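You operate a simulated robot arm through the tools that you are given. There is no shell and no other tool.

Carry out the task below with a simulated robot arm. There is one attempt and no reset: what you move stays moved.

## Task
Put things in order on the plank top. At the end: the orange box (marked "TEA") is on the grey tray; the beige clip from the plank top stands where the clear bottle two stood; the green brush stands where the orange box stood; the clear bottle two stands where the green brush stood; whatever was shut is shut again. Leave all else as you found it, and nothing knocked over. Set down upright: orange box.

Only the result counts: the job must be done as asked and must still hold three seconds after the hand-in. Knocking over, shifting, dropping, spilling or breaking anything else fails it.

## Robot
A 6-joint arm with a two-finger parallel gripper, fixed in place. Base frame: the origin is at the foot of the arm, x ahead of it, y to its left, z up; the work surface is at about z = 0. Lengths are in cm, angles in degrees, forces in N, time in s.
With the tool pointing down near the work surface it reaches from about 18 to 46 cm from the base axis. Its first joint turns from -70.0 to 70.0 degrees. Payload 1.9 kg.
The TCP is the grasp point between the finger pads, 2.3 cm short of the fingertips. In the tool frame z runs along the fingers and y along their closing line. The gripper opens to 9.4 cm. The fingers are 3.8 cm wide and 1 cm thick; the gripper's body (5.4 by 9.6 cm) begins 3.9 cm behind the TCP.
Orientation is that of the tool frame in the base frame, as a unit quaternion [x, y, z, w]. With the fingers straight down and closing along the base's y, the tool's x points along the base's -x, its y along +y and its z along -z.

## Interface
- The arm moves only by the tool send_rows. Its argument "moves" is a list of rows, each an object of numbers (a shift or turn left out is 0, a gripper value left out holds the last): "x", "y", "z": the shift along the tool's x, y, z in units of 20 mm (1.0 is 20 mm); "ax", "ay", "az": the turn, a rotation vector about the tool's x, y, z in units of 6 degrees (1.0 is 6 degrees); "gripper": the finger opening in cm, from 0 to 9.4. In form: [{"x": .., "y": .., "z": .., "ax": .., "ay": .., "az": .., "gripper": ..}, ...]. A call has 1 to 20 rows; each row shifts and turns the commanded pose from where the row before left it, along the tool's axes as they then stand. A call with a number of a shift or a turn outside -1 to 1 is refused whole. Each row takes 0.2 s and may step no farther than 5 cm and 8.6 degrees from the row before; otherwise, or with a gripper value out of range, the whole call is refused. A pose out of reach is approached as far as the arm can. The call stops where the force on the tool passes 40 N (or 10 N more than at its start, if that is more) or the arm is blocked; 0.2 s more then pass. Each finger travels about 10.8 cm/s and halts on what it meets, pressing with about 43 N; the grip force reading is that of the motor and also rises with nothing between the fingers. The clock runs only during rows and for 0.2 s after the last one: add rows that do not move to give the fingers time. It gives the time, the measured TCP pose, the force on the tool (base axes), the opening and the grip force at its end, in the units of the frame above (readings bear some noise), with the torque about the TCP (base axes, N m) and any sound that the robot's microphone picked up.
- Cameras (640 x 400 px; columns grow to the right, rows downward): "scene" is fixed at [4.84, 33.72, 41.57]; the picture's right is [-0.68, -0.74, 0.00], its down [-0.57, 0.52, -0.64] and it looks along [0.47, -0.43, -0.77] (base axes); focal length 214 px, centre (320, 200). "wrist" rides on the gripper at [8.7, 1.6, -7.4] in the tool frame; the picture's right is [-0.18, 0.98, 0.00], its down [-0.58, -0.11, -0.81] and it looks along [-0.79, -0.15, 0.59] (tool axes); focal length 243 px, centre (320, 200). There is no depth. A picture from a camera that has moved, and an enlarged one, comes with that camera's place and axes in the base frame and with its lens. The place of the scene camera against the robot may be out by one fixed shift of up to 2.5 cm in any direction.
- camera(camera): a new picture of that camera. No time passes.
- zoom(camera, box): a new picture of the part [left, top, right, bottom] of that camera's present view, enlarged. No time passes.
- close_job(): hands the job in; it is judged then, once.

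Places have to be worked out from the pictures, the camera data and where the tool is seen. Open the gripper and draw the arm clear of the work before you hand the job in, unless the task says otherwise.

The tools are called after "Request:" as a command line: name --argument value ..., lists and objects as JSON in quotes. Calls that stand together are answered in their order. send_rows: Moves the arm, as the interface text tells. Its arguments: {"type":"object","properties":{"moves":{"type":"array","items":{"type":"object","properties":{"x":{"type":"number"},"y":{"type":"number"},"z":{"type":"number"},"ax":{"type":"number"},"ay":{"type":"number"},"az":{"type":"number"},"gripper":{"type":"number"}}}}},"required":["moves"]} The other tools are called the same way: camera (camera) takes a picture; zoom (camera, box) takes an enlarged picture of a part of a camera's view; close_job () hands the job in.

At the start:

```text
clock: 0.0
tool_pos: [26.0, -19.58, 35.51]
orientation: [0.001, 1.0, 0.0, 0.001]
contact_force: [0.3, -0.1, -0.6]
torque: [0.03, -0.01, -0.02]
finger_gap: 9.39
grip_force: 0.1
```

scene: 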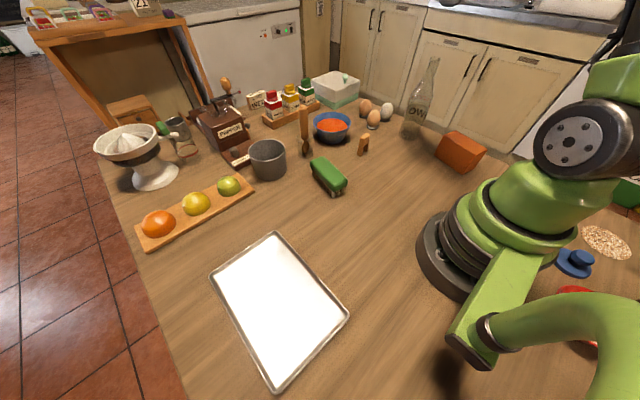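
wrist: 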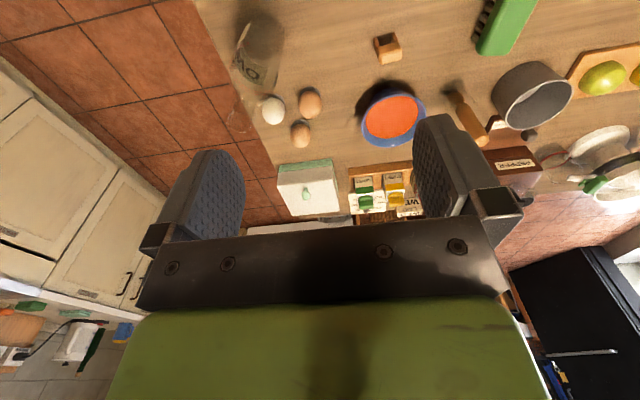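

I'll begin by looking closely at the scene from both cameras to identify the objects.

Request:
zoom --camera "scene" --box '[220, 50, 420, 200]'

Request:
zoom --camera "scene" --box '[380, 50, 540, 190]'

Request:
zoom --camera "scene" --box '[80, 60, 280, 260]'

Request:
zoom --camera "wrist" --box '[200, 0, 640, 220]'

```text
2.67 times, centred on (320, 125) of scene
camera zoom: at [4.84, 33.72, 41.57], right [-0.68, -0.74, 0.0], down [-0.57, 0.52, -0.64], along [0.47, -0.43, -0.77], focal length 572 px, centre (320, 400)
```

zoom: 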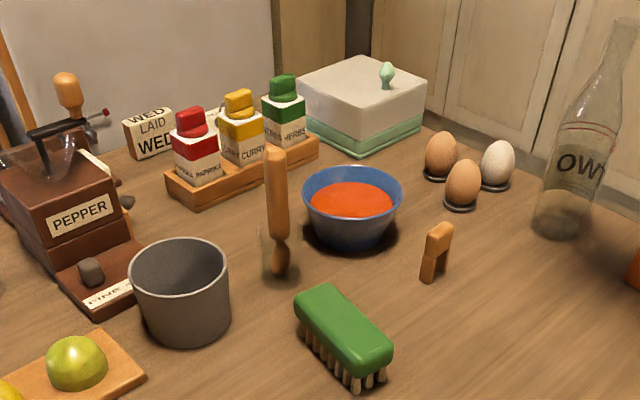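

```text
2.86 times, centred on (460, 120) of scene
camera zoom: at [4.84, 33.72, 41.57], right [-0.68, -0.74, 0.0], down [-0.57, 0.52, -0.64], along [0.47, -0.43, -0.77], focal length 613 px, centre (-80, 429)
```

zoom: 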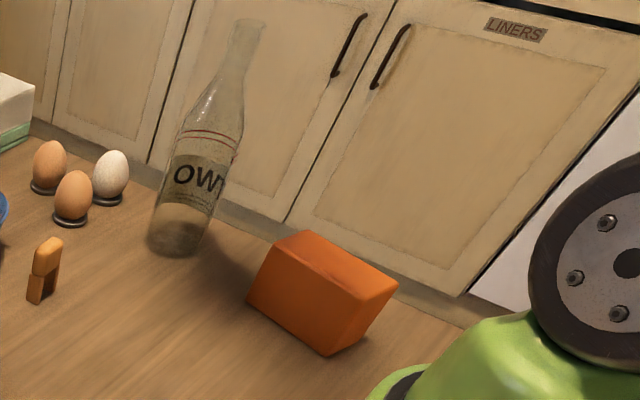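

```text
2.00 times, centred on (180, 160) of scene
camera zoom: at [4.84, 33.72, 41.57], right [-0.68, -0.74, 0.0], down [-0.57, 0.52, -0.64], along [0.47, -0.43, -0.77], focal length 429 px, centre (600, 280)
```

zoom: 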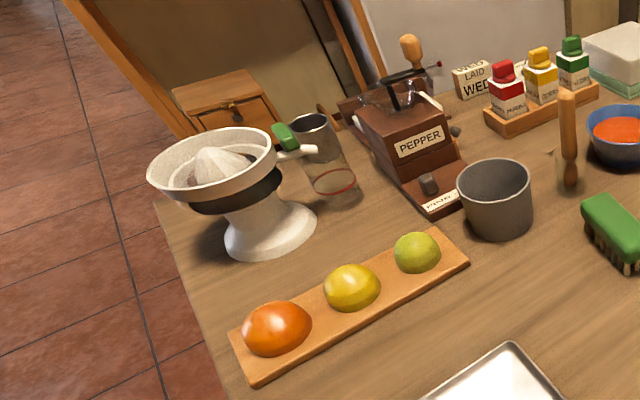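

```text
1.45 times, centred on (420, 110) of wrist
camera zoom: at [17.36, -18.19, 43.03], right [0.19, 0.98, 0.0], down [0.58, -0.11, 0.81], along [0.79, -0.15, -0.59], focal length 353 px, centre (174, 331)
```

zoom: 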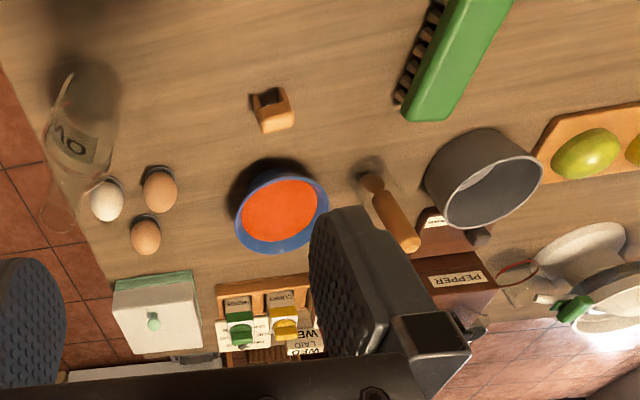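

I want to check the labels on the bottle, the orange box and other look-alike items, so I zoom in more tightly.

Request:
zoom --camera "scene" --box '[390, 50, 450, 150]'

Request:
zoom --camera "scene" --box '[280, 90, 380, 170]'

Request:
zoom --camera "wrist" --box '[220, 0, 330, 100]'

Request:
zoom --camera "scene" --box '[540, 200, 640, 350]'

Request:
zoom --camera "scene" --box '[0, 0, 200, 130]'

Request:
zoom --camera "scene" --box '[180, 210, 380, 400]'

```text
4.00 times, centred on (420, 100) of scene
camera zoom: at [4.84, 33.72, 41.57], right [-0.68, -0.74, 0.0], down [-0.57, 0.52, -0.64], along [0.47, -0.43, -0.77], focal length 858 px, centre (-80, 600)
```

zoom: 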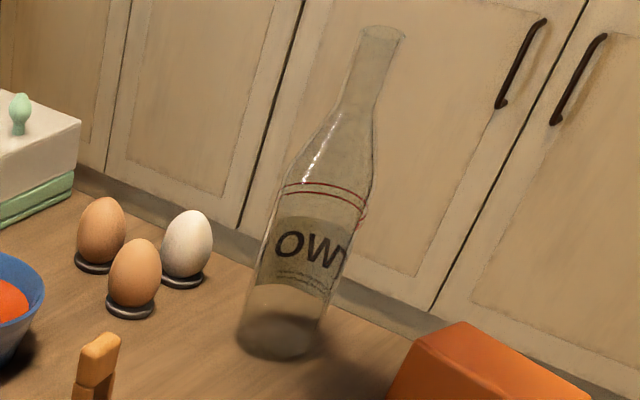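

```text
5.00 times, centred on (330, 130) of scene
camera zoom: at [4.84, 33.72, 41.57], right [-0.68, -0.74, 0.0], down [-0.57, 0.52, -0.64], along [0.47, -0.43, -0.77], focal length 1072 px, centre (270, 550)
```

zoom: 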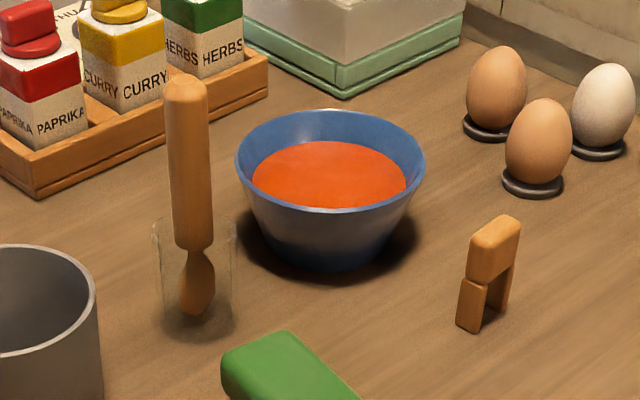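

```text
4.00 times, centred on (275, 50) of wrist
camera zoom: at [17.36, -18.19, 43.03], right [0.19, 0.98, 0.0], down [0.58, -0.11, 0.81], along [0.79, -0.15, -0.59], focal length 970 px, centre (500, 800)
```

zoom: 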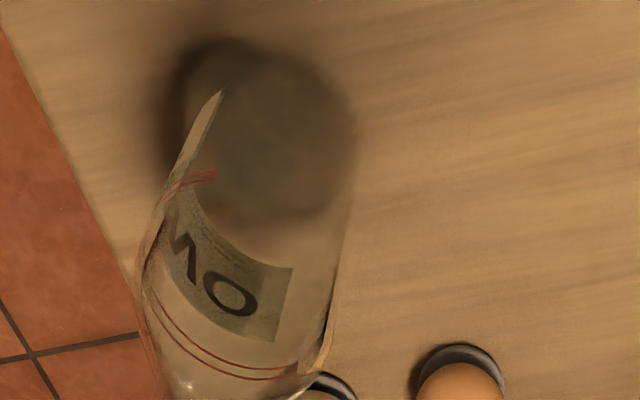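

```text
2.67 times, centred on (590, 275) of scene
camera zoom: at [4.84, 33.72, 41.57], right [-0.68, -0.74, 0.0], down [-0.57, 0.52, -0.64], along [0.47, -0.43, -0.77], focal length 572 px, centre (-400, 0)
```

zoom: 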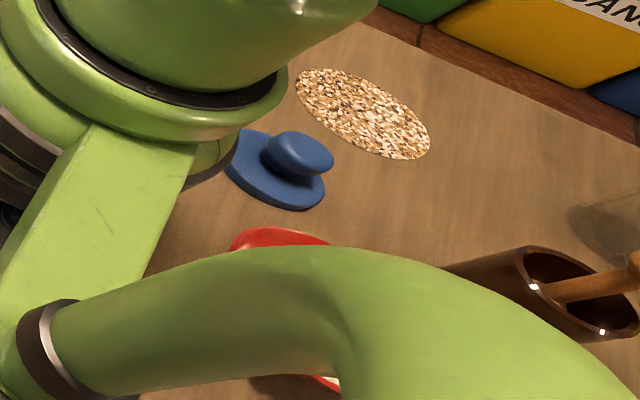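

```text
3.08 times, centred on (100, 65) of scene
camera zoom: at [4.84, 33.72, 41.57], right [-0.68, -0.74, 0.0], down [-0.57, 0.52, -0.64], along [0.47, -0.43, -0.77], focal length 660 px, centre (997, 615)
```

zoom: 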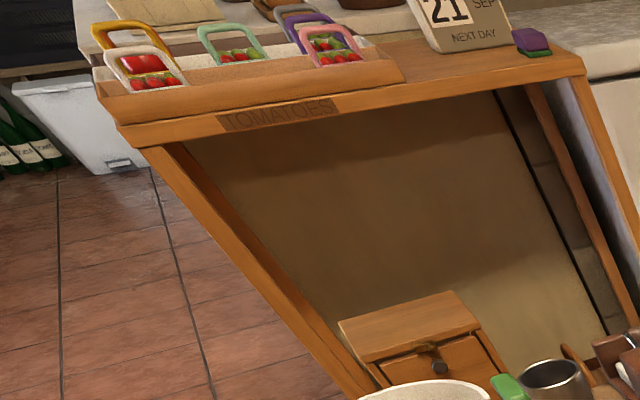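

```text
2.11 times, centred on (280, 305) of scene
camera zoom: at [4.84, 33.72, 41.57], right [-0.68, -0.74, 0.0], down [-0.57, 0.52, -0.64], along [0.47, -0.43, -0.77], focal length 452 px, centre (404, -21)
```

zoom: 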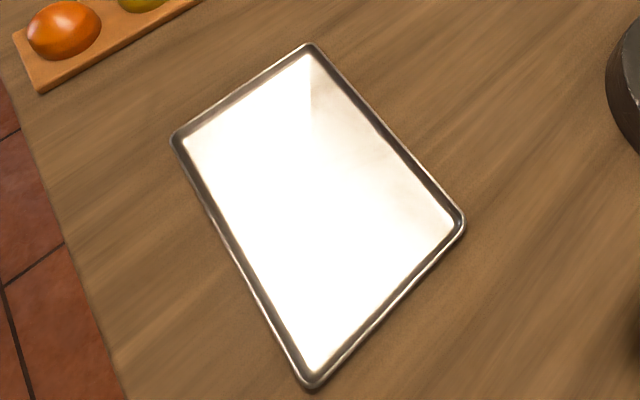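

The bottle's label reads "OW(T)" mirrored through the glass, so it is bottle TWO. From the scene camera I judge the bottle near (31,-32), the box near (14,-28), the clip near (38,-15) and the brush near (35,2). I'll turn the tool 90° high up to look toward the right side.

Request:
send_rows --moves '[{"az": 1}, {"az": 1}, {"az": 1}, {"az": 1}, {"az": 1}, {"az": 1}, {"az": 1}, {"az": 1}, {"az": 1}, {"az": 1}, {"az": 1}, {"az": 1}, {"az": 1}, {"az": 1}, {"az": 1}]'

Request:
camera --camera "wrist"

Request:
camera --camera "scene"

```text
clock: 3.2
tool_pos: [26.07, -19.62, 35.62]
orientation: [0.709, 0.705, 0.0, 0.0]
contact_force: [-0.2, -0.1, 0.4]
torque: [0.0, -0.01, 0.03]
finger_gap: 9.38
grip_force: 0.0
```

```text
taken
camera wrist: at [27.66, -11.2, 43.09], right [0.98, -0.19, 0.0], down [-0.11, -0.58, 0.81], along [-0.15, -0.79, -0.59], focal length 243 px, centre (320, 200)
```

wrist: 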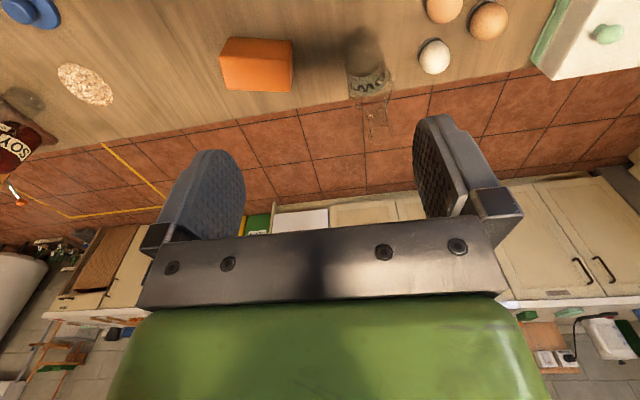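

```text
taken
```

scene: 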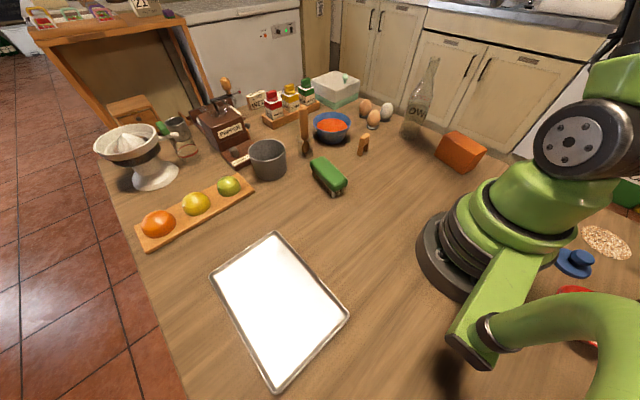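

The box and bottle are both in the wrist view now. I zoom in on each to localise them.

Request:
zoom --camera "wrist" --box '[200, 20, 320, 110]'

Request:
zoom --camera "wrist" --box '[320, 20, 460, 140]'

```text
4.44 times, centred on (260, 65) of wrist
camera zoom: at [27.66, -11.2, 43.09], right [0.98, -0.19, 0.0], down [-0.11, -0.58, 0.81], along [-0.15, -0.79, -0.59], focal length 1078 px, centre (587, 800)
```

zoom: 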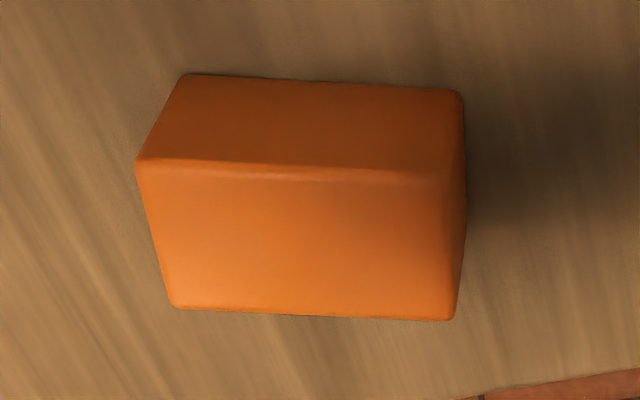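

```text
3.33 times, centred on (390, 80) of wrist
camera zoom: at [27.66, -11.2, 43.09], right [0.98, -0.19, 0.0], down [-0.11, -0.58, 0.81], along [-0.15, -0.79, -0.59], focal length 809 px, centre (87, 600)
```

zoom: 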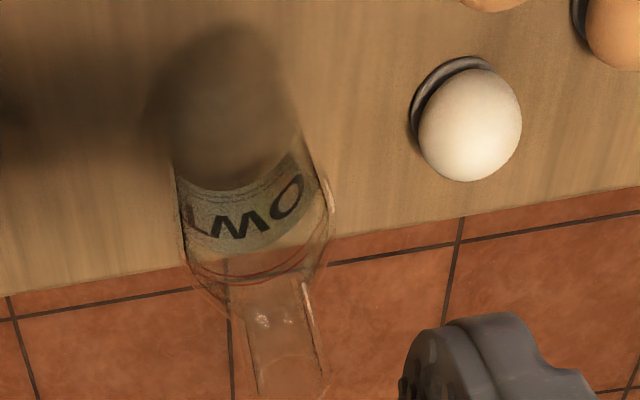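

The box measures about 9.7 × 4.9 × 6.7 cm, centred near (14.9,-27.2), with its long axis yawed about -14°. I move above it at a safe height, turn the fingers to close across its short side, and look again.

Request:
send_rows --moves '[{"x": -0.4625, "y": -0.6875, "z": 0.97}, {"x": -0.4625, "y": -0.6875, "z": 0.97}, {"x": -0.4625, "y": -0.6875, "z": 0.97}, {"x": -0.4625, "y": -0.6875, "z": 0.97}, {"x": -0.4625, "y": -0.6875, "z": 0.97}, {"x": -0.4625, "y": -0.6875, "z": 0.97}, {"x": -0.4625, "y": -0.6875, "z": 0.97}, {"x": -0.4625, "y": -0.6875, "z": 0.97}, {"az": -1}, {"az": -1}, {"az": -1}, {"az": -1}, {"az": -1}, {"az": -1}, {"az": -1}, {"az": -1}, {"az": -1}, {"az": -1}, {"az": -1}, {"az": -1}]'

Request:
camera --camera "wrist"

Request:
camera --camera "scene"

```text
clock: 7.4
tool_pos: [14.97, -26.98, 20.03]
orientation: [0.158, 0.988, 0.0, 0.0]
contact_force: [-0.1, 0.4, 0.7]
torque: [-0.01, 0.0, -0.01]
finger_gap: 9.4
grip_force: 0.1
```

```text
taken
camera wrist: at [7.19, -22.89, 27.51], right [0.48, 0.88, 0.0], down [0.52, -0.28, 0.81], along [0.71, -0.39, -0.59], focal length 243 px, centre (320, 200)
```

wrist: 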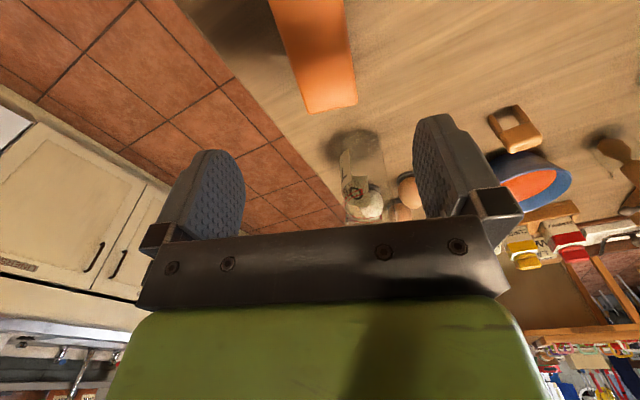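

```text
taken
```

scene: 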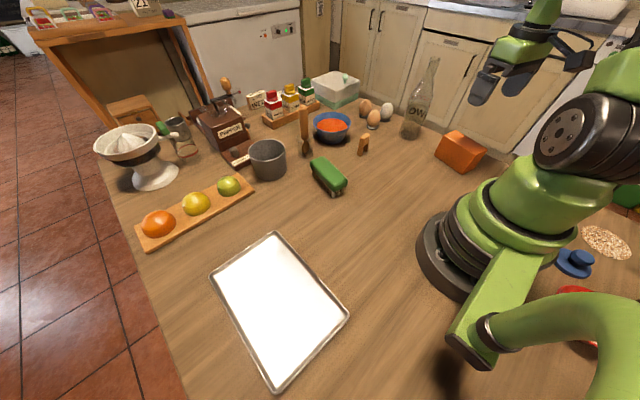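

The box's end corners confirm its centre at about (14.9,-27.2) with a yawed width axis of about 15°. I fine-tune the yaw and descend to z≈4 with the fingers open either side.

Request:
send_rows --moves '[{"az": -0.55, "z": 0.5}, {"z": 1}, {"z": 1}, {"z": 1}, {"z": 1}, {"z": 1}, {"z": 0.8}, {"z": 0.6}, {"z": 0.5}, {"z": 0.4}, {"z": 0.2}, {}]'

Request:
camera --camera "wrist"

Request:
camera --camera "scene"

```text
clock: 10.0
tool_pos: [14.94, -27.09, 4.07]
orientation: [0.129, 0.992, 0.0, 0.0]
contact_force: [0.1, -0.1, 0.6]
torque: [-0.01, -0.01, 0.01]
finger_gap: 9.4
grip_force: 0.0
```

```text
taken
camera wrist: at [7.0, -23.44, 11.52], right [0.43, 0.9, 0.0], down [0.53, -0.25, 0.81], along [0.73, -0.35, -0.59], focal length 243 px, centre (320, 200)
```

wrist: 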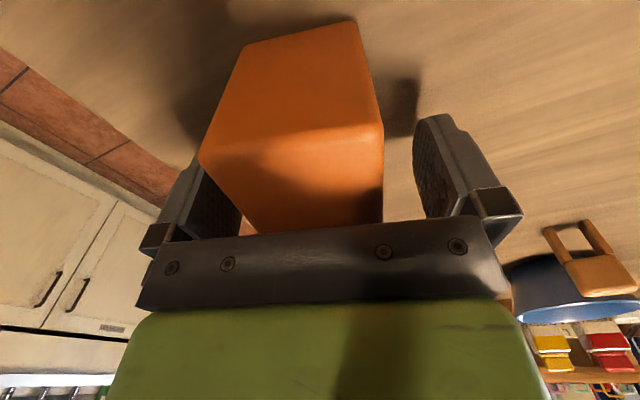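

```text
taken
```

scene: 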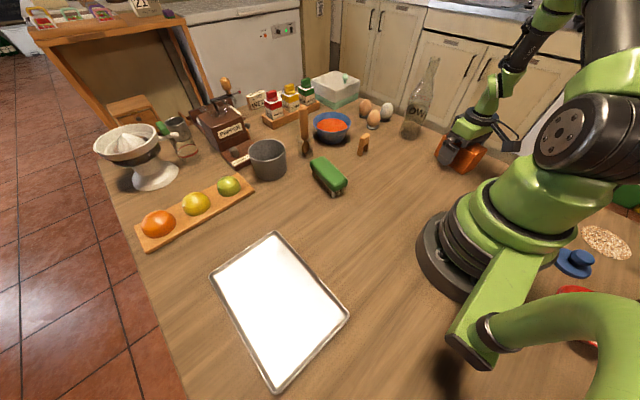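

The fingers straddle the box. I close the gripper and hold, checking the reading.

Request:
send_rows --moves '[{"gripper": 3.5}, {}, {}, {}, {}]'

Request:
camera --camera "wrist"

```text
clock: 11.2
tool_pos: [15.01, -27.13, 4.08]
orientation: [0.13, 0.992, 0.0, 0.0]
contact_force: [-0.8, -1.3, 0.0]
torque: [-0.02, -0.04, -0.03]
finger_gap: 4.9
grip_force: 43.3
```

```text
taken
camera wrist: at [7.0, -23.44, 11.53], right [0.43, 0.9, 0.0], down [0.53, -0.25, 0.81], along [0.73, -0.35, -0.59], focal length 243 px, centre (320, 200)
```

wrist: 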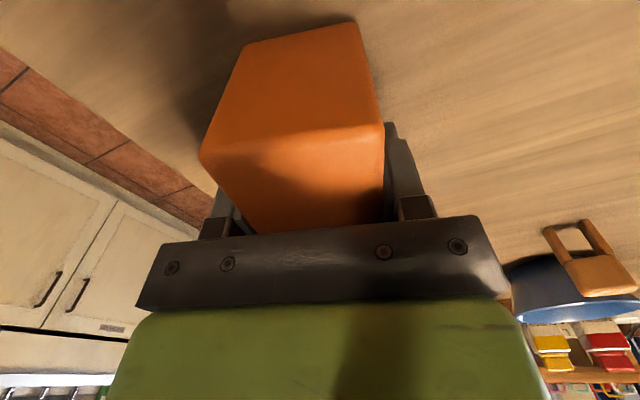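

The box is gripped (gap 4.9 cm). I lift it about 18 cm and swing it along an arc toward the front.

Request:
send_rows --moves '[{"z": -0.5}, {"z": -1}, {"z": -1}, {"z": -1}, {"z": -1}, {"z": -1}, {"z": -1}, {"z": -1}, {"z": -1}, {"z": -1}, {"x": -0.532, "y": 0.918}, {"x": -0.532, "y": 0.918}, {"x": -0.532, "y": 0.918}, {"x": -0.532, "y": 0.918}, {"x": -0.532, "y": 0.918}, {"x": -0.532, "y": 0.918}, {"x": -0.532, "y": 0.918}, {"x": -0.532, "y": 0.918}, {"x": -0.532, "y": 0.918}, {"x": -0.532, "y": 0.918}]'

Request:
camera --camera "scene"

Request:
camera --camera "wrist"

```text
clock: 15.4
tool_pos: [30.1, -11.92, 23.02]
orientation: [0.13, 0.992, 0.0, -0.001]
contact_force: [0.9, 0.9, -0.7]
torque: [0.01, 0.01, -0.01]
finger_gap: 4.91
grip_force: 43.2
```

```text
taken
```

scene: 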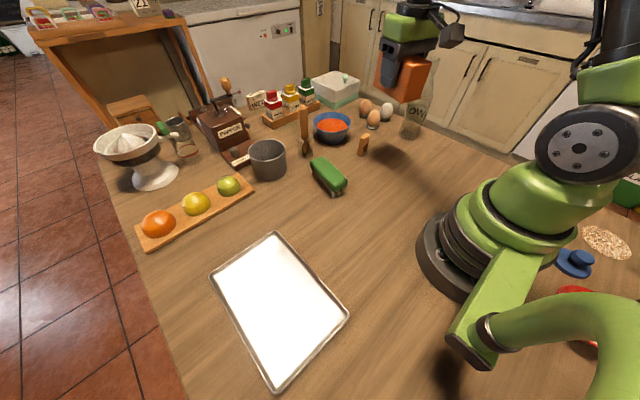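

```text
taken
camera wrist: at [22.02, -8.31, 30.49], right [0.43, 0.9, 0.0], down [0.53, -0.25, 0.81], along [0.73, -0.35, -0.59], focal length 243 px, centre (320, 200)
```

wrist: 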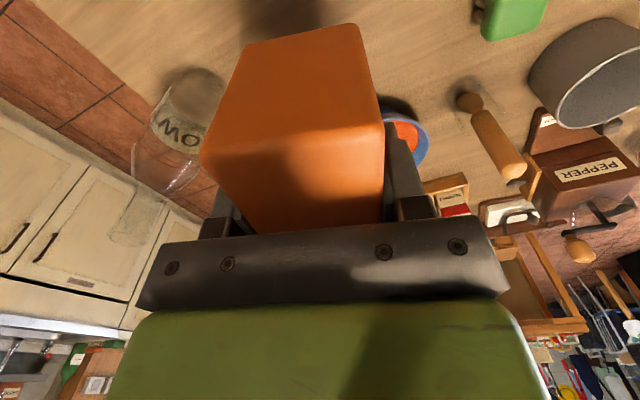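

The box rides securely. I continue the arc toward the tray.

Request:
send_rows --moves '[{"x": 0.082, "y": 0.956}, {"x": 0.082, "y": 0.956}, {"x": 0.082, "y": 0.956}, {"x": 0.082, "y": 0.956}, {"x": 0.082, "y": 0.956}, {"x": 0.082, "y": 0.956}, {"x": 0.082, "y": 0.956}, {"x": 0.082, "y": 0.956}, {"x": 0.082, "y": 0.956}, {"x": 0.575, "y": 0.947}, {"x": 0.575, "y": 0.947}, {"x": 0.575, "y": 0.947}, {"x": 0.575, "y": 0.947}, {"x": 0.575, "y": 0.947}, {"x": 0.575, "y": 0.947}, {"x": 0.575, "y": 0.947}, {"x": 0.575, "y": 0.947}]'

Request:
camera --camera "scene"

Request:
camera --camera "wrist"

```text
clock: 19.0
tool_pos: [27.96, 22.12, 23.03]
orientation: [0.129, 0.992, 0.0, 0.0]
contact_force: [0.6, 0.6, 0.0]
torque: [0.01, -0.02, 0.01]
finger_gap: 4.9
grip_force: 42.8
```

```text
taken
```

scene: 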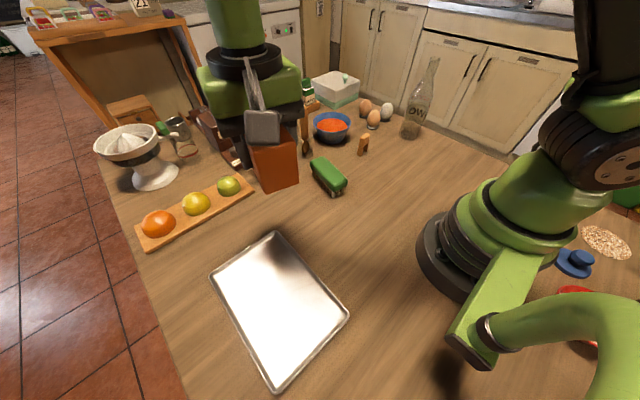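

```text
taken
camera wrist: at [19.9, 25.72, 30.48], right [0.43, 0.9, 0.0], down [0.53, -0.25, 0.81], along [0.73, -0.35, -0.59], focal length 243 px, centre (320, 200)
```

wrist: 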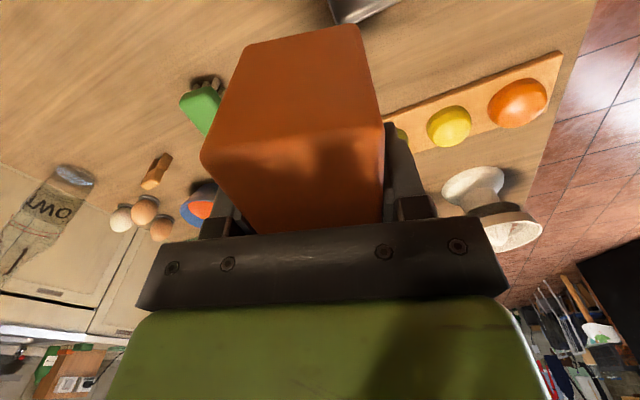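

The tray's corner peeks in at the top of the wrist view; I zoom to pin it down.

Request:
zoom --camera "wrist" --box '[300, 0, 440, 60]'

Request:
zoom --camera "scene" --box '[200, 110, 380, 230]'

```text
4.57 times, centred on (370, 30) of wrist
camera zoom: at [19.9, 25.72, 30.48], right [0.43, 0.9, 0.0], down [0.53, -0.25, 0.81], along [0.73, -0.35, -0.59], focal length 1109 px, centre (91, 977)
```

zoom: 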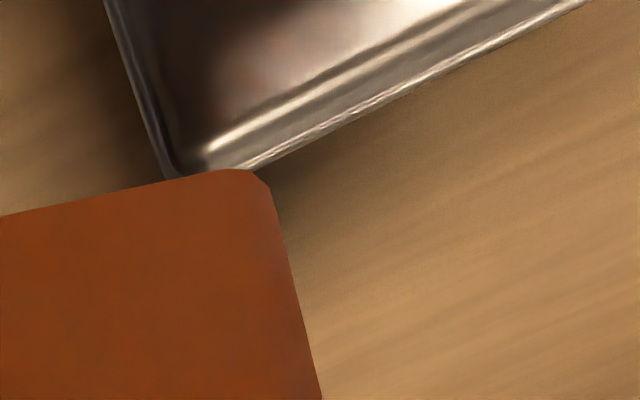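

```text
3.33 times, centred on (290, 170) of scene
camera zoom: at [4.84, 33.71, 41.57], right [-0.68, -0.74, 0.0], down [-0.57, 0.52, -0.64], along [0.47, -0.43, -0.77], focal length 715 px, centre (420, 300)
```

zoom: 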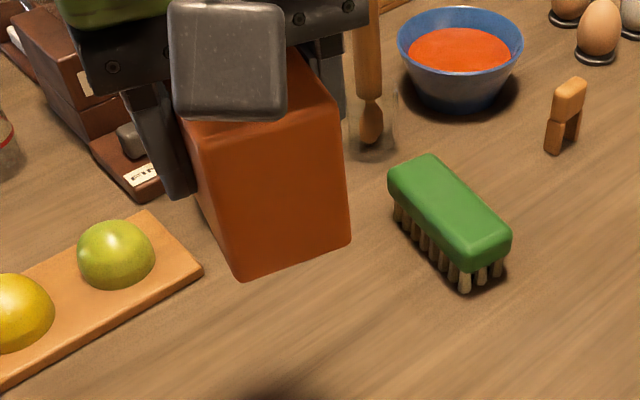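

Combining the observations, the scene camera sits about 2 cm forward along its view, and the tray spans x 8–30, y 23.5–38. I move over the tray's middle at (21,31) and lower to just above it.

Request:
send_rows --moves '[{"x": 0.905, "y": 0.68}, {"x": 0.905, "y": 0.68}, {"x": 0.905, "y": 0.68}, {"x": 0.905, "y": 0.68}, {"x": 0.905, "y": 0.68}, {"z": 0.9}, {"z": 0.9}, {"z": 0.9}, {"z": 0.9}, {"z": 0.9}, {"z": 0.9}, {"z": 0.9}, {"z": 0.9}, {"z": 0.5}, {"z": 0.3}, {}]'

Request:
camera --camera "scene"

Request:
camera --camera "wrist"

```text
clock: 22.4
tool_pos: [21.02, 30.87, 7.04]
orientation: [0.13, 0.992, 0.0, 0.0]
contact_force: [-0.6, 0.3, -0.6]
torque: [0.02, -0.01, 0.0]
finger_gap: 4.9
grip_force: 43.4
```

```text
taken
```

scene: 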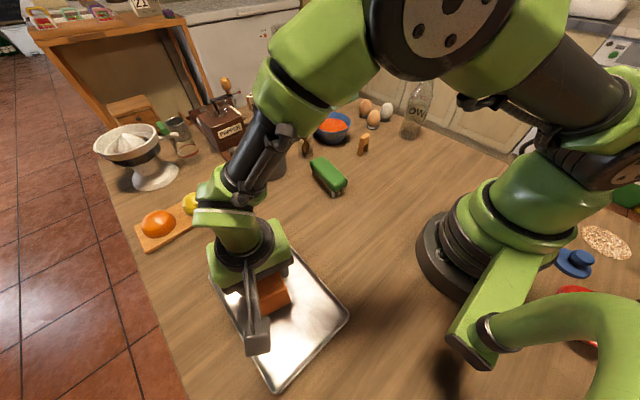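

```text
taken
camera wrist: at [13.03, 34.53, 14.56], right [0.43, 0.9, 0.0], down [0.53, -0.25, 0.81], along [0.73, -0.35, -0.59], focal length 243 px, centre (320, 200)
```

wrist: 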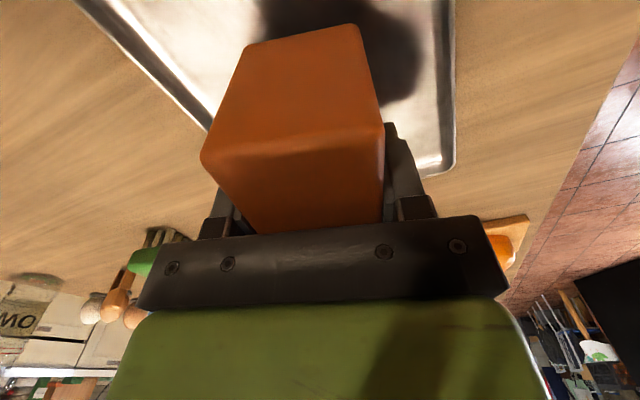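

The box hovers well inside the tray. I lower in small steps until contact.

Request:
send_rows --moves '[{"z": 0.4}, {"z": 0.4}, {"z": 0.2}, {"z": 0.15}, {}]'

```text
clock: 23.6
tool_pos: [21.03, 30.91, 4.8]
orientation: [0.129, 0.992, 0.0, 0.0]
contact_force: [-0.4, 0.1, -0.4]
torque: [0.02, 0.01, 0.01]
finger_gap: 4.9
grip_force: 43.2
```

No contact yet at z=4.8, so I continue in 1 mm steps.

Request:
send_rows --moves '[{"z": 0.05}, {"z": 0.05}, {"z": 0.05}, {}]'

```text
clock: 24.6
tool_pos: [21.0, 30.9, 4.53]
orientation: [0.13, 0.991, 0.0, 0.0]
contact_force: [0.5, -0.8, -0.2]
torque: [0.03, 0.02, 0.01]
finger_gap: 4.91
grip_force: 43.8
```

Still free; I take two more 1 mm steps.

Request:
send_rows --moves '[{"z": 0.05}, {"z": 0.05}, {}]'

Request:
zoom --camera "scene" --box '[200, 230, 360, 350]'

```text
clock: 25.4
tool_pos: [21.01, 31.0, 4.42]
orientation: [0.129, 0.992, 0.002, 0.001]
contact_force: [-2.3, -7.7, 37.5]
torque: [-0.4, 0.51, -0.02]
finger_gap: 4.92
grip_force: 43.3
```

```text
3.33 times, centred on (280, 290) of scene
camera zoom: at [4.84, 33.71, 41.58], right [-0.68, -0.74, 0.0], down [-0.57, 0.52, -0.64], along [0.47, -0.43, -0.77], focal length 715 px, centre (453, -100)
```

zoom: 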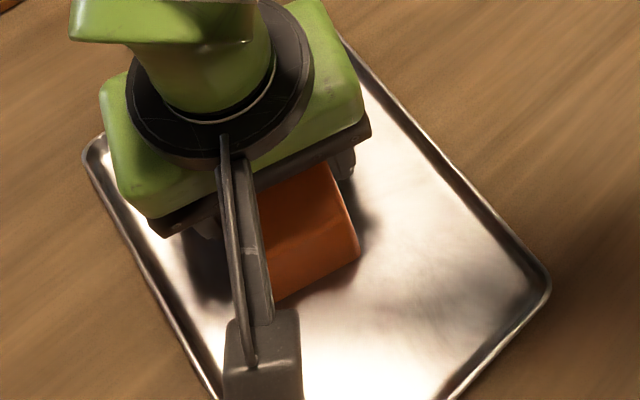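

Contact at z≈4.42 (37 N). I relieve the pressure by under a millimetre, then open the fingers.

Request:
send_rows --moves '[{"z": -0.035}, {}, {"gripper": 5.6}, {}, {"gripper": 8.0}, {}, {}]'

Request:
camera --camera "wrist"

```text
clock: 27.0
tool_pos: [21.0, 30.98, 4.29]
orientation: [0.13, 0.992, 0.001, 0.0]
contact_force: [0.1, 0.4, -0.1]
torque: [0.01, 0.05, 0.01]
finger_gap: 7.99
grip_force: 0.1
```

```text
taken
camera wrist: at [12.99, 34.52, 11.75], right [0.43, 0.9, 0.0], down [0.53, -0.25, 0.81], along [0.73, -0.35, -0.59], focal length 243 px, centre (320, 200)
```

wrist: 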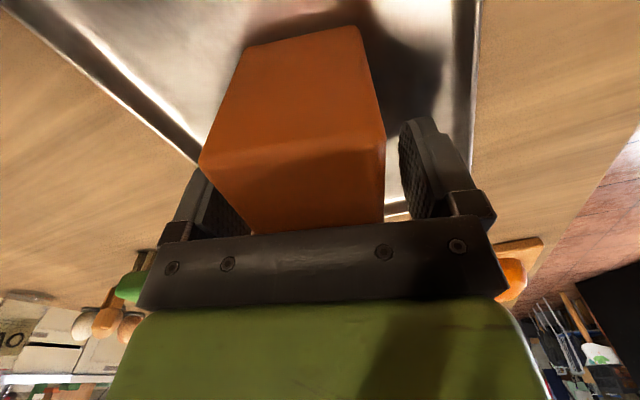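

The box stands on the tray and is free of the fingers. I retreat straight up, then swing to a viewpoint over the brush.

Request:
send_rows --moves '[{"z": -0.5}, {"z": -1}, {"z": -1}, {"z": -1}, {"z": -1}, {"z": -1}, {"z": -1}, {"z": -1}, {"x": -0.51, "y": -0.942, "z": -0.95}, {"x": -0.51, "y": -0.942, "z": -0.95}, {"x": -0.51, "y": -0.942, "z": -0.95}, {"x": -0.51, "y": -0.942, "z": -0.95}, {"x": -0.51, "y": -0.942, "z": -0.5}, {"x": -0.51, "y": -0.942, "z": -0.5}, {"x": -0.51, "y": -0.942}, {"x": -0.51, "y": -0.942}, {"x": -0.51, "y": -0.942}, {"x": -0.51, "y": -0.942}, {"x": -0.51, "y": -0.942}, {"x": -0.51, "y": -0.942}]'

Request:
camera --camera "wrist"

Request:
camera --camera "scene"

```text
clock: 31.2
tool_pos: [26.94, 5.9, 28.94]
orientation: [0.129, 0.992, 0.0, 0.0]
contact_force: [0.2, 0.0, 0.4]
torque: [0.02, 0.01, 0.02]
finger_gap: 7.98
grip_force: 0.0
```

```text
taken
camera wrist: at [19.01, 9.5, 36.39], right [0.43, 0.9, 0.0], down [0.53, -0.25, 0.81], along [0.73, -0.35, -0.59], focal length 243 px, centre (320, 200)
```

wrist: 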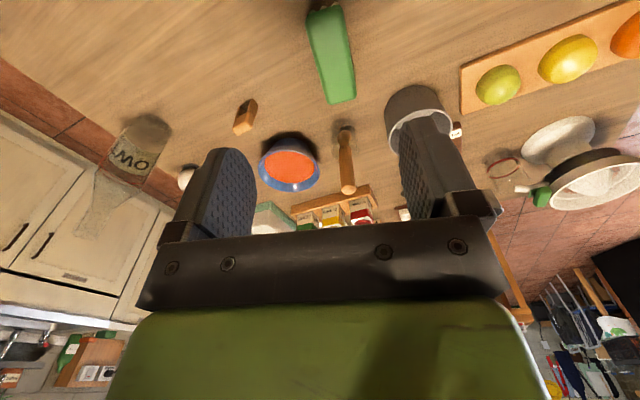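

```text
taken
```

scene: 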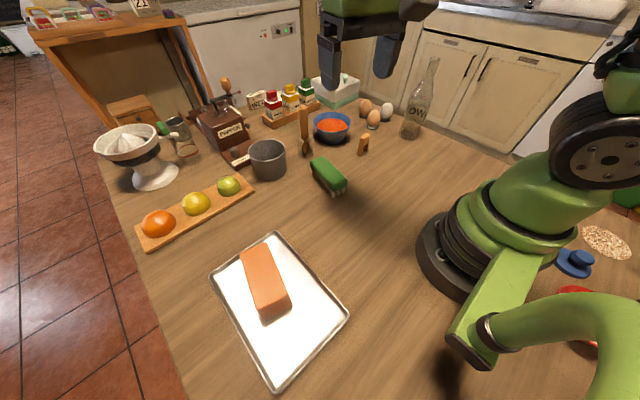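

The box stands on the tray. Now I zoom on the brush and the clip in the wrist view for their positions.

Request:
zoom --camera "wrist" --box '[280, 0, 400, 110]'

Request:
zoom --camera "wrist" --box '[210, 80, 280, 150]'

Request:
zoom --camera "wrist" --box '[60, 100, 190, 250]'

Request:
zoom --camera "scene" --box '[210, 220, 350, 340]'

```text
3.64 times, centred on (340, 55) of wrist
camera zoom: at [19.01, 9.5, 36.39], right [0.43, 0.9, 0.0], down [0.53, -0.25, 0.81], along [0.73, -0.35, -0.59], focal length 882 px, centre (247, 727)
```

zoom: 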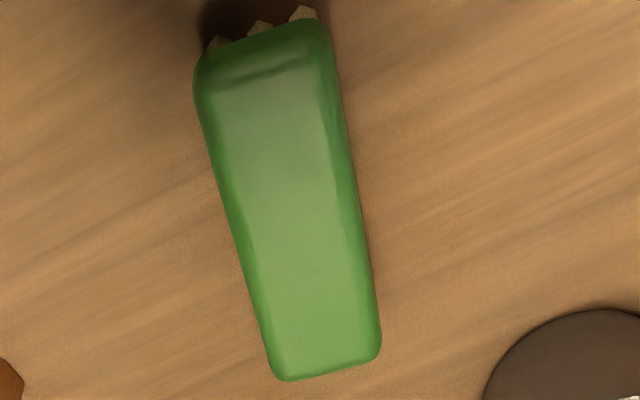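

```text
5.71 times, centred on (245, 115) of wrist
camera zoom: at [19.01, 9.5, 36.39], right [0.43, 0.9, 0.0], down [0.53, -0.25, 0.81], along [0.73, -0.35, -0.59], focal length 1386 px, centre (749, 686)
```

zoom: 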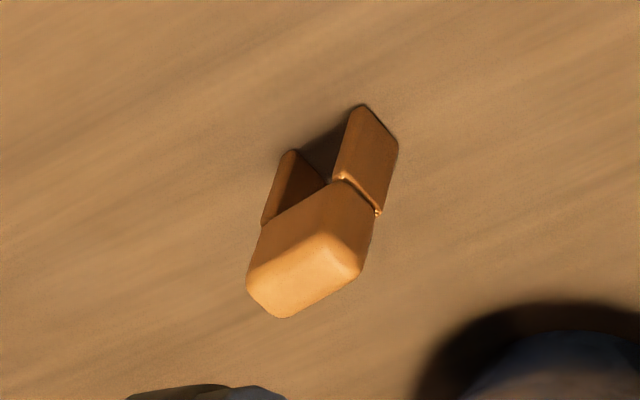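

```text
2.67 times, centred on (125, 175) of wrist
camera zoom: at [19.01, 9.5, 36.39], right [0.43, 0.9, 0.0], down [0.53, -0.25, 0.81], along [0.73, -0.35, -0.59], focal length 647 px, centre (840, 267)
```

zoom: 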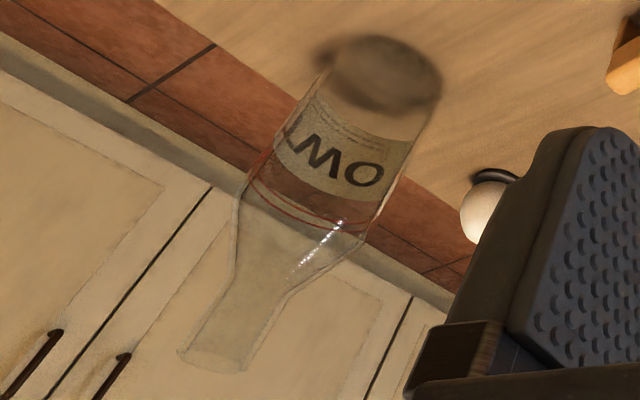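

```text
3.33 times, centred on (280, 280) of scene
camera zoom: at [4.84, 33.72, 41.57], right [-0.68, -0.74, 0.0], down [-0.57, 0.52, -0.64], along [0.47, -0.43, -0.77], focal length 715 px, centre (453, -67)
```

zoom: 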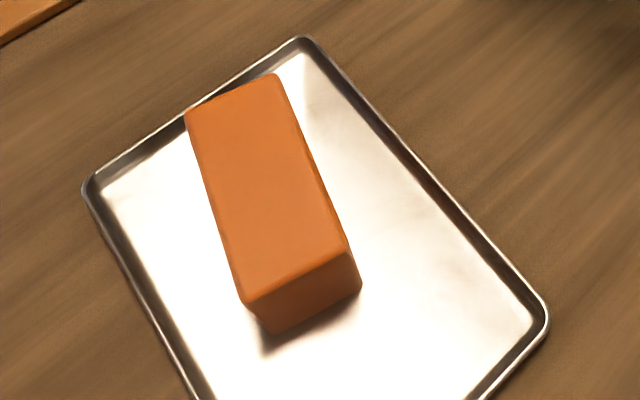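

From this view: brush centre (32.8,4.95), about 10.7×4×4.4 cm with yaw ≈-11°; clip centre (34.8,-11.15), about 1.5×2.9×5.9 cm; bottle centre (30.7,-29.9), about 21.4 cm tall. I turn slightly and move down over the brush.

Request:
send_rows --moves '[{"az": -0.65}, {"x": -0.73, "y": 0.044, "z": 0.5}, {"x": -0.73, "y": 0.044, "z": 1}, {"x": -0.73, "y": 0.044, "z": 1}, {"x": -0.73, "y": 0.044, "z": 1}, {"z": 1}, {"z": 1}, {"z": 1}, {"z": 1}, {"z": 1}, {"z": 0.9}, {}]'

Request:
camera --camera "wrist"

Request:
camera --camera "scene"

```text
clock: 33.8
tool_pos: [32.85, 5.32, 10.22]
orientation: [0.096, 0.995, 0.0, 0.001]
contact_force: [0.5, 0.2, 0.3]
torque: [0.0, -0.01, -0.03]
finger_gap: 8.0
grip_force: 0.1
```

```text
taken
camera wrist: at [24.6, 8.31, 17.62], right [0.37, 0.93, 0.0], down [0.55, -0.22, 0.81], along [0.75, -0.3, -0.59], focal length 243 px, centre (320, 200)
```

wrist: 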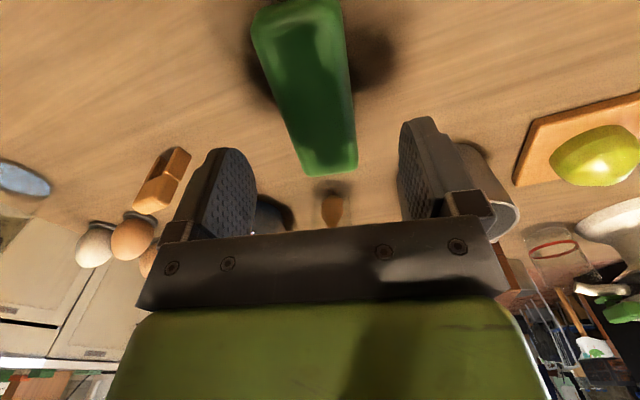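

```text
taken
```

scene: 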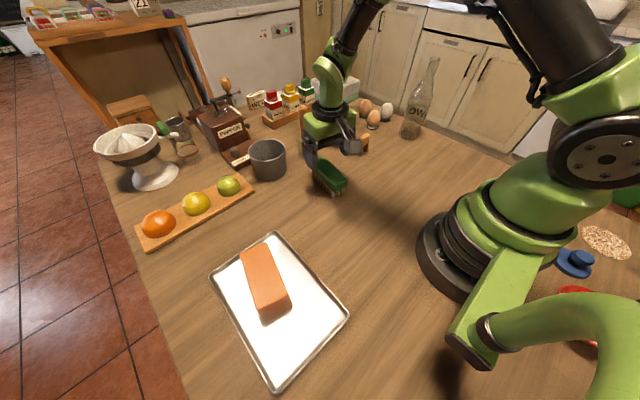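

The brush is centred between the fingers. I descend to z≈3.2 and close on its handle.

Request:
send_rows --moves '[{"z": 0.8, "y": -0.06}, {"z": 0.8}, {"z": 0.7}, {"z": 0.6}, {"z": 0.4}, {"z": 0.15}, {}, {"gripper": 2.5}, {}, {}, {}, {}]'

Request:
camera --camera "wrist"

Request:
zoom --camera "scene" --box '[260, 100, 400, 220]'

```text
clock: 36.4
tool_pos: [32.79, 5.04, 3.27]
orientation: [0.095, 0.995, 0.0, 0.0]
contact_force: [0.5, 0.5, -0.2]
torque: [-0.01, -0.04, 0.02]
finger_gap: 4.47
grip_force: 43.0
```

```text
taken
camera wrist: at [24.55, 8.17, 10.66], right [0.37, 0.93, 0.0], down [0.55, -0.22, 0.81], along [0.75, -0.3, -0.59], focal length 243 px, centre (320, 200)
```

wrist: 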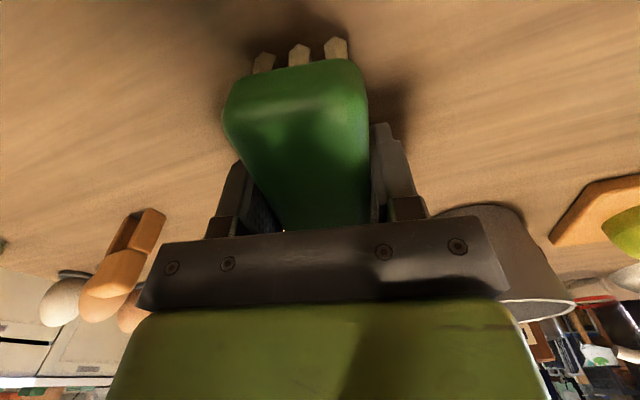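

```text
3.33 times, centred on (330, 160) of scene
camera zoom: at [4.84, 33.72, 41.57], right [-0.68, -0.74, 0.0], down [-0.57, 0.52, -0.64], along [0.47, -0.43, -0.77], focal length 715 px, centre (287, 333)
```

zoom: 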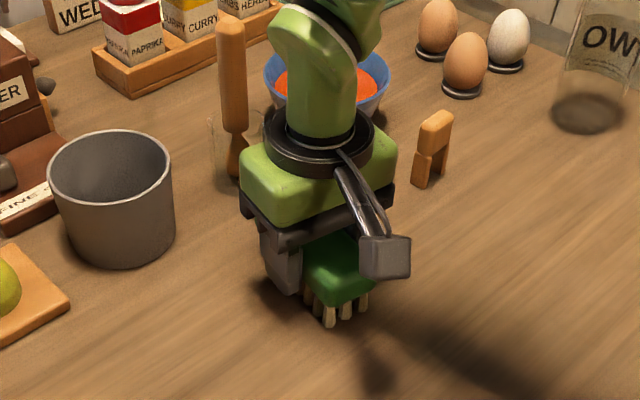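

The brush is held (gap 4.47 cm). I lift it and swing back along the arc toward the box's old spot, staying clear of the bottle.

Request:
send_rows --moves '[{"z": -0.5}, {"z": -1}, {"z": -1}, {"z": -1}, {"z": -1}, {"z": -1}, {"z": -1}, {"z": -1}, {"z": -1}, {"z": -1}, {"x": -0.028, "y": -0.953}, {"x": -0.028, "y": -0.953}, {"x": -0.028, "y": -0.953}, {"x": -0.028, "y": -0.953}, {"x": -0.028, "y": -0.953}, {"x": -0.028, "y": -0.953}, {"x": -0.028, "y": -0.953}, {"x": -0.028, "y": -0.953}, {"x": -0.028, "y": -0.953}]'

Request:
send_rows --moves '[{"x": 0.657, "y": -0.988}, {"x": 0.657, "y": -0.988}, {"x": 0.657, "y": -0.988}, {"x": 0.657, "y": -0.988}, {"x": 0.657, "y": -0.988}, {"x": 0.657, "y": -0.988}, {"x": 0.657, "y": -0.988}, {"x": 0.657, "y": -0.988}, {"x": 0.657, "y": -0.988}, {"az": 0.67}, {"z": 1}, {"z": 1}, {"z": 1}, {"z": 1}, {"z": 1}, {"z": 1}, {}]'

Request:
camera --camera "wrist"

Request:
camera --camera "scene"

```text
clock: 40.4
tool_pos: [30.21, -11.82, 22.25]
orientation: [0.095, 0.995, 0.001, 0.0]
contact_force: [0.5, 0.1, -1.0]
torque: [-0.02, 0.01, 0.02]
finger_gap: 4.43
grip_force: 42.9
```

```text
clock: 44.0
tool_pos: [14.98, -27.07, 10.12]
orientation: [0.13, 0.992, 0.0, 0.001]
contact_force: [-0.9, 0.3, -0.5]
torque: [-0.02, -0.01, -0.01]
finger_gap: 4.43
grip_force: 43.0
```

```text
taken
camera wrist: at [7.09, -23.44, 17.66], right [0.43, 0.9, 0.0], down [0.53, -0.26, 0.81], along [0.73, -0.35, -0.59], focal length 243 px, centre (320, 200)
```

wrist: 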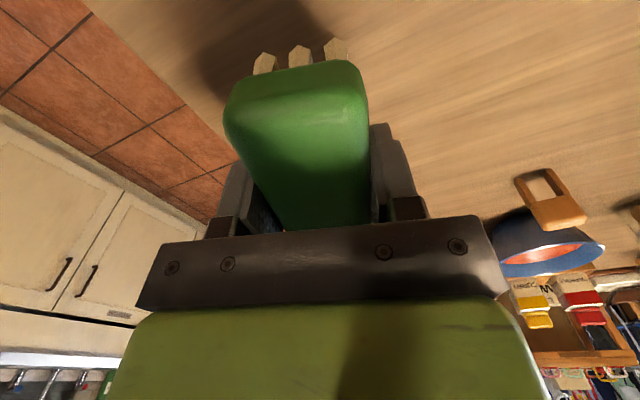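

```text
taken
```

scene: 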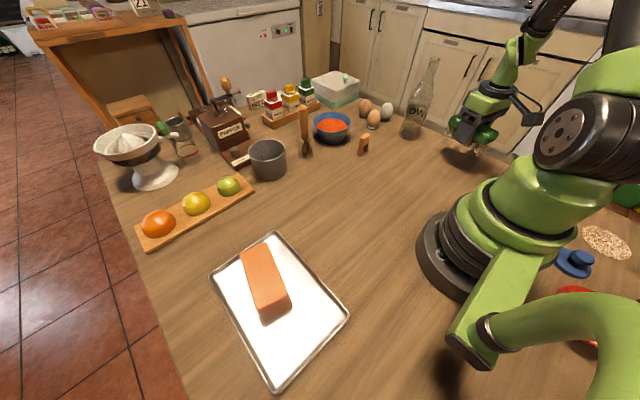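

I'm over the old box spot. I lower to about 0.6 cm above contact and then go in millimetre steps.

Request:
send_rows --moves '[{"z": 0.9}, {"z": 0.9}, {"z": 0.7}, {"z": 0.4}, {"z": 0.2}, {"z": 0.1}, {}]'

Request:
send_rows --moves '[{"z": 0.05}, {"z": 0.05}, {"z": 0.05}, {}]'

```text
clock: 45.6
tool_pos: [15.08, -27.15, 3.81]
orientation: [0.131, 0.991, 0.0, 0.0]
contact_force: [0.1, 0.9, -0.9]
torque: [0.03, 0.0, -0.02]
finger_gap: 4.44
grip_force: 42.6
```

```text
clock: 46.6
tool_pos: [15.13, -27.17, 3.51]
orientation: [0.131, 0.991, 0.0, 0.0]
contact_force: [-0.1, -1.1, -0.8]
torque: [-0.04, -0.03, 0.0]
finger_gap: 4.47
grip_force: 42.8
```

No contact at z=3.5; I continue downward a little.

Request:
send_rows --moves '[{"z": 0.05}, {"z": 0.05}, {}]'

```text
clock: 47.4
tool_pos: [15.11, -27.09, 3.37]
orientation: [0.13, 0.991, 0.0, 0.0]
contact_force: [1.0, -0.3, -0.5]
torque: [0.01, -0.01, -0.03]
finger_gap: 4.45
grip_force: 42.9
```

Request:
send_rows --moves '[{"z": 0.04}, {"z": 0.03}, {}]'

```text
clock: 48.2
tool_pos: [15.06, -27.11, 3.22]
orientation: [0.131, 0.991, 0.0, 0.001]
contact_force: [-0.9, 3.2, 8.5]
torque: [-0.05, -0.36, 0.13]
finger_gap: 4.45
grip_force: 42.5
```

The bristles touch the table (8.5 N). I open the fingers and check that the brush stays standing.

Request:
send_rows --moves '[{"gripper": 5.4}, {}, {"gripper": 8.0}, {}, {}]'

Request:
camera --camera "wrist"

```text
clock: 49.4
tool_pos: [15.13, -27.2, 3.03]
orientation: [0.13, 0.991, 0.0, -0.001]
contact_force: [0.6, 0.6, -0.2]
torque: [-0.03, 0.01, -0.05]
finger_gap: 7.98
grip_force: 0.0
```

```text
taken
camera wrist: at [7.08, -23.48, 10.63], right [0.43, 0.9, 0.0], down [0.53, -0.26, 0.81], along [0.73, -0.35, -0.59], focal length 243 px, centre (320, 200)
```

wrist: 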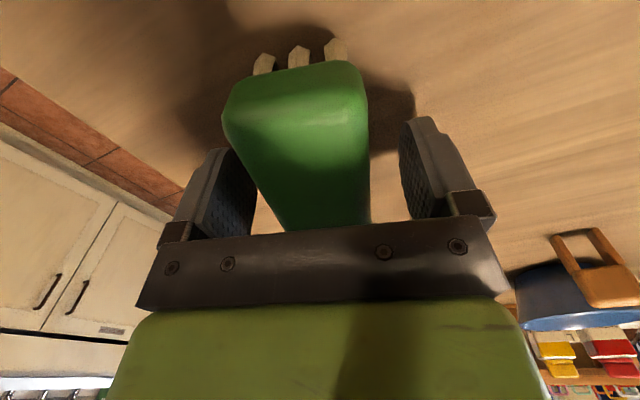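

The brush stands on its bristles at the box's old place. I rise straight up, then turn the fingers square to the bottle's radial direction and look at it.

Request:
send_rows --moves '[{"z": -0.5}, {"z": -1}, {"z": -1}, {"z": -1}, {"z": -1}, {"z": -1}, {"z": -1}, {"z": -1}, {"z": -1}, {"z": -1}, {"z": -1}, {"z": -1}, {"z": -0.5}, {"x": -0.9, "y": 0.797}, {"x": -0.9, "y": 0.797}, {"x": -0.9, "y": 0.797}, {"x": -0.9, "y": 0.797}]'

Request:
send_rows --moves '[{"az": 0.97}, {"az": 0.97}, {"az": 0.97}, {"az": 0.97}, {"az": 0.97}, {}]'

Request:
camera --camera "wrist"

Request:
camera --camera "scene"

```text
clock: 53.0
tool_pos: [23.65, -22.83, 27.26]
orientation: [0.131, 0.991, 0.0, 0.0]
contact_force: [0.1, 0.0, 0.4]
torque: [-0.02, -0.02, 0.0]
finger_gap: 8.01
grip_force: 0.0
```

```text
clock: 54.4
tool_pos: [23.63, -22.89, 27.08]
orientation: [0.376, 0.927, 0.0, -0.001]
contact_force: [1.0, 0.0, -0.1]
torque: [0.03, 0.01, 0.02]
finger_gap: 8.0
grip_force: 0.0
```

```text
taken
camera wrist: at [18.55, -15.77, 34.7], right [0.82, 0.58, 0.0], down [0.34, -0.48, 0.81], along [0.47, -0.66, -0.59], focal length 243 px, centre (320, 200)
```

wrist: 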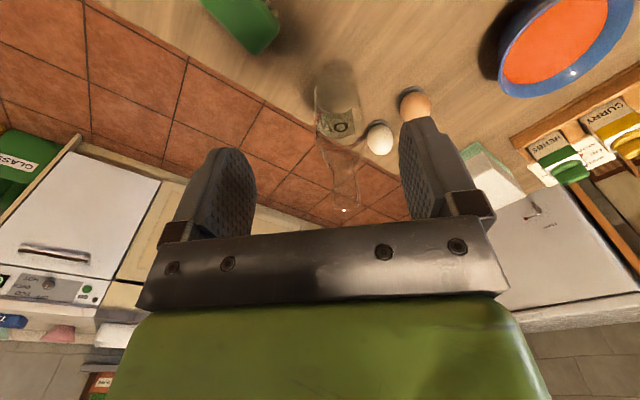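

```text
taken
```

scene: 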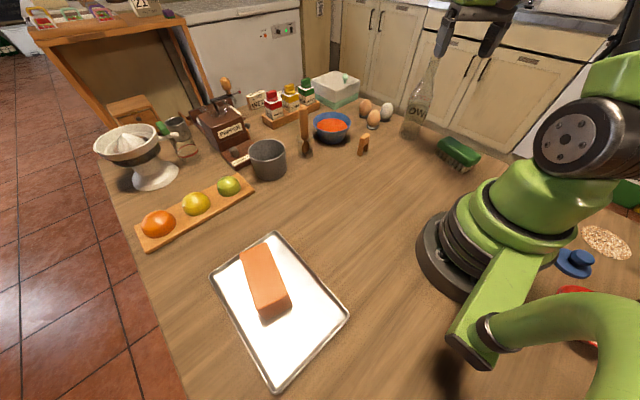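

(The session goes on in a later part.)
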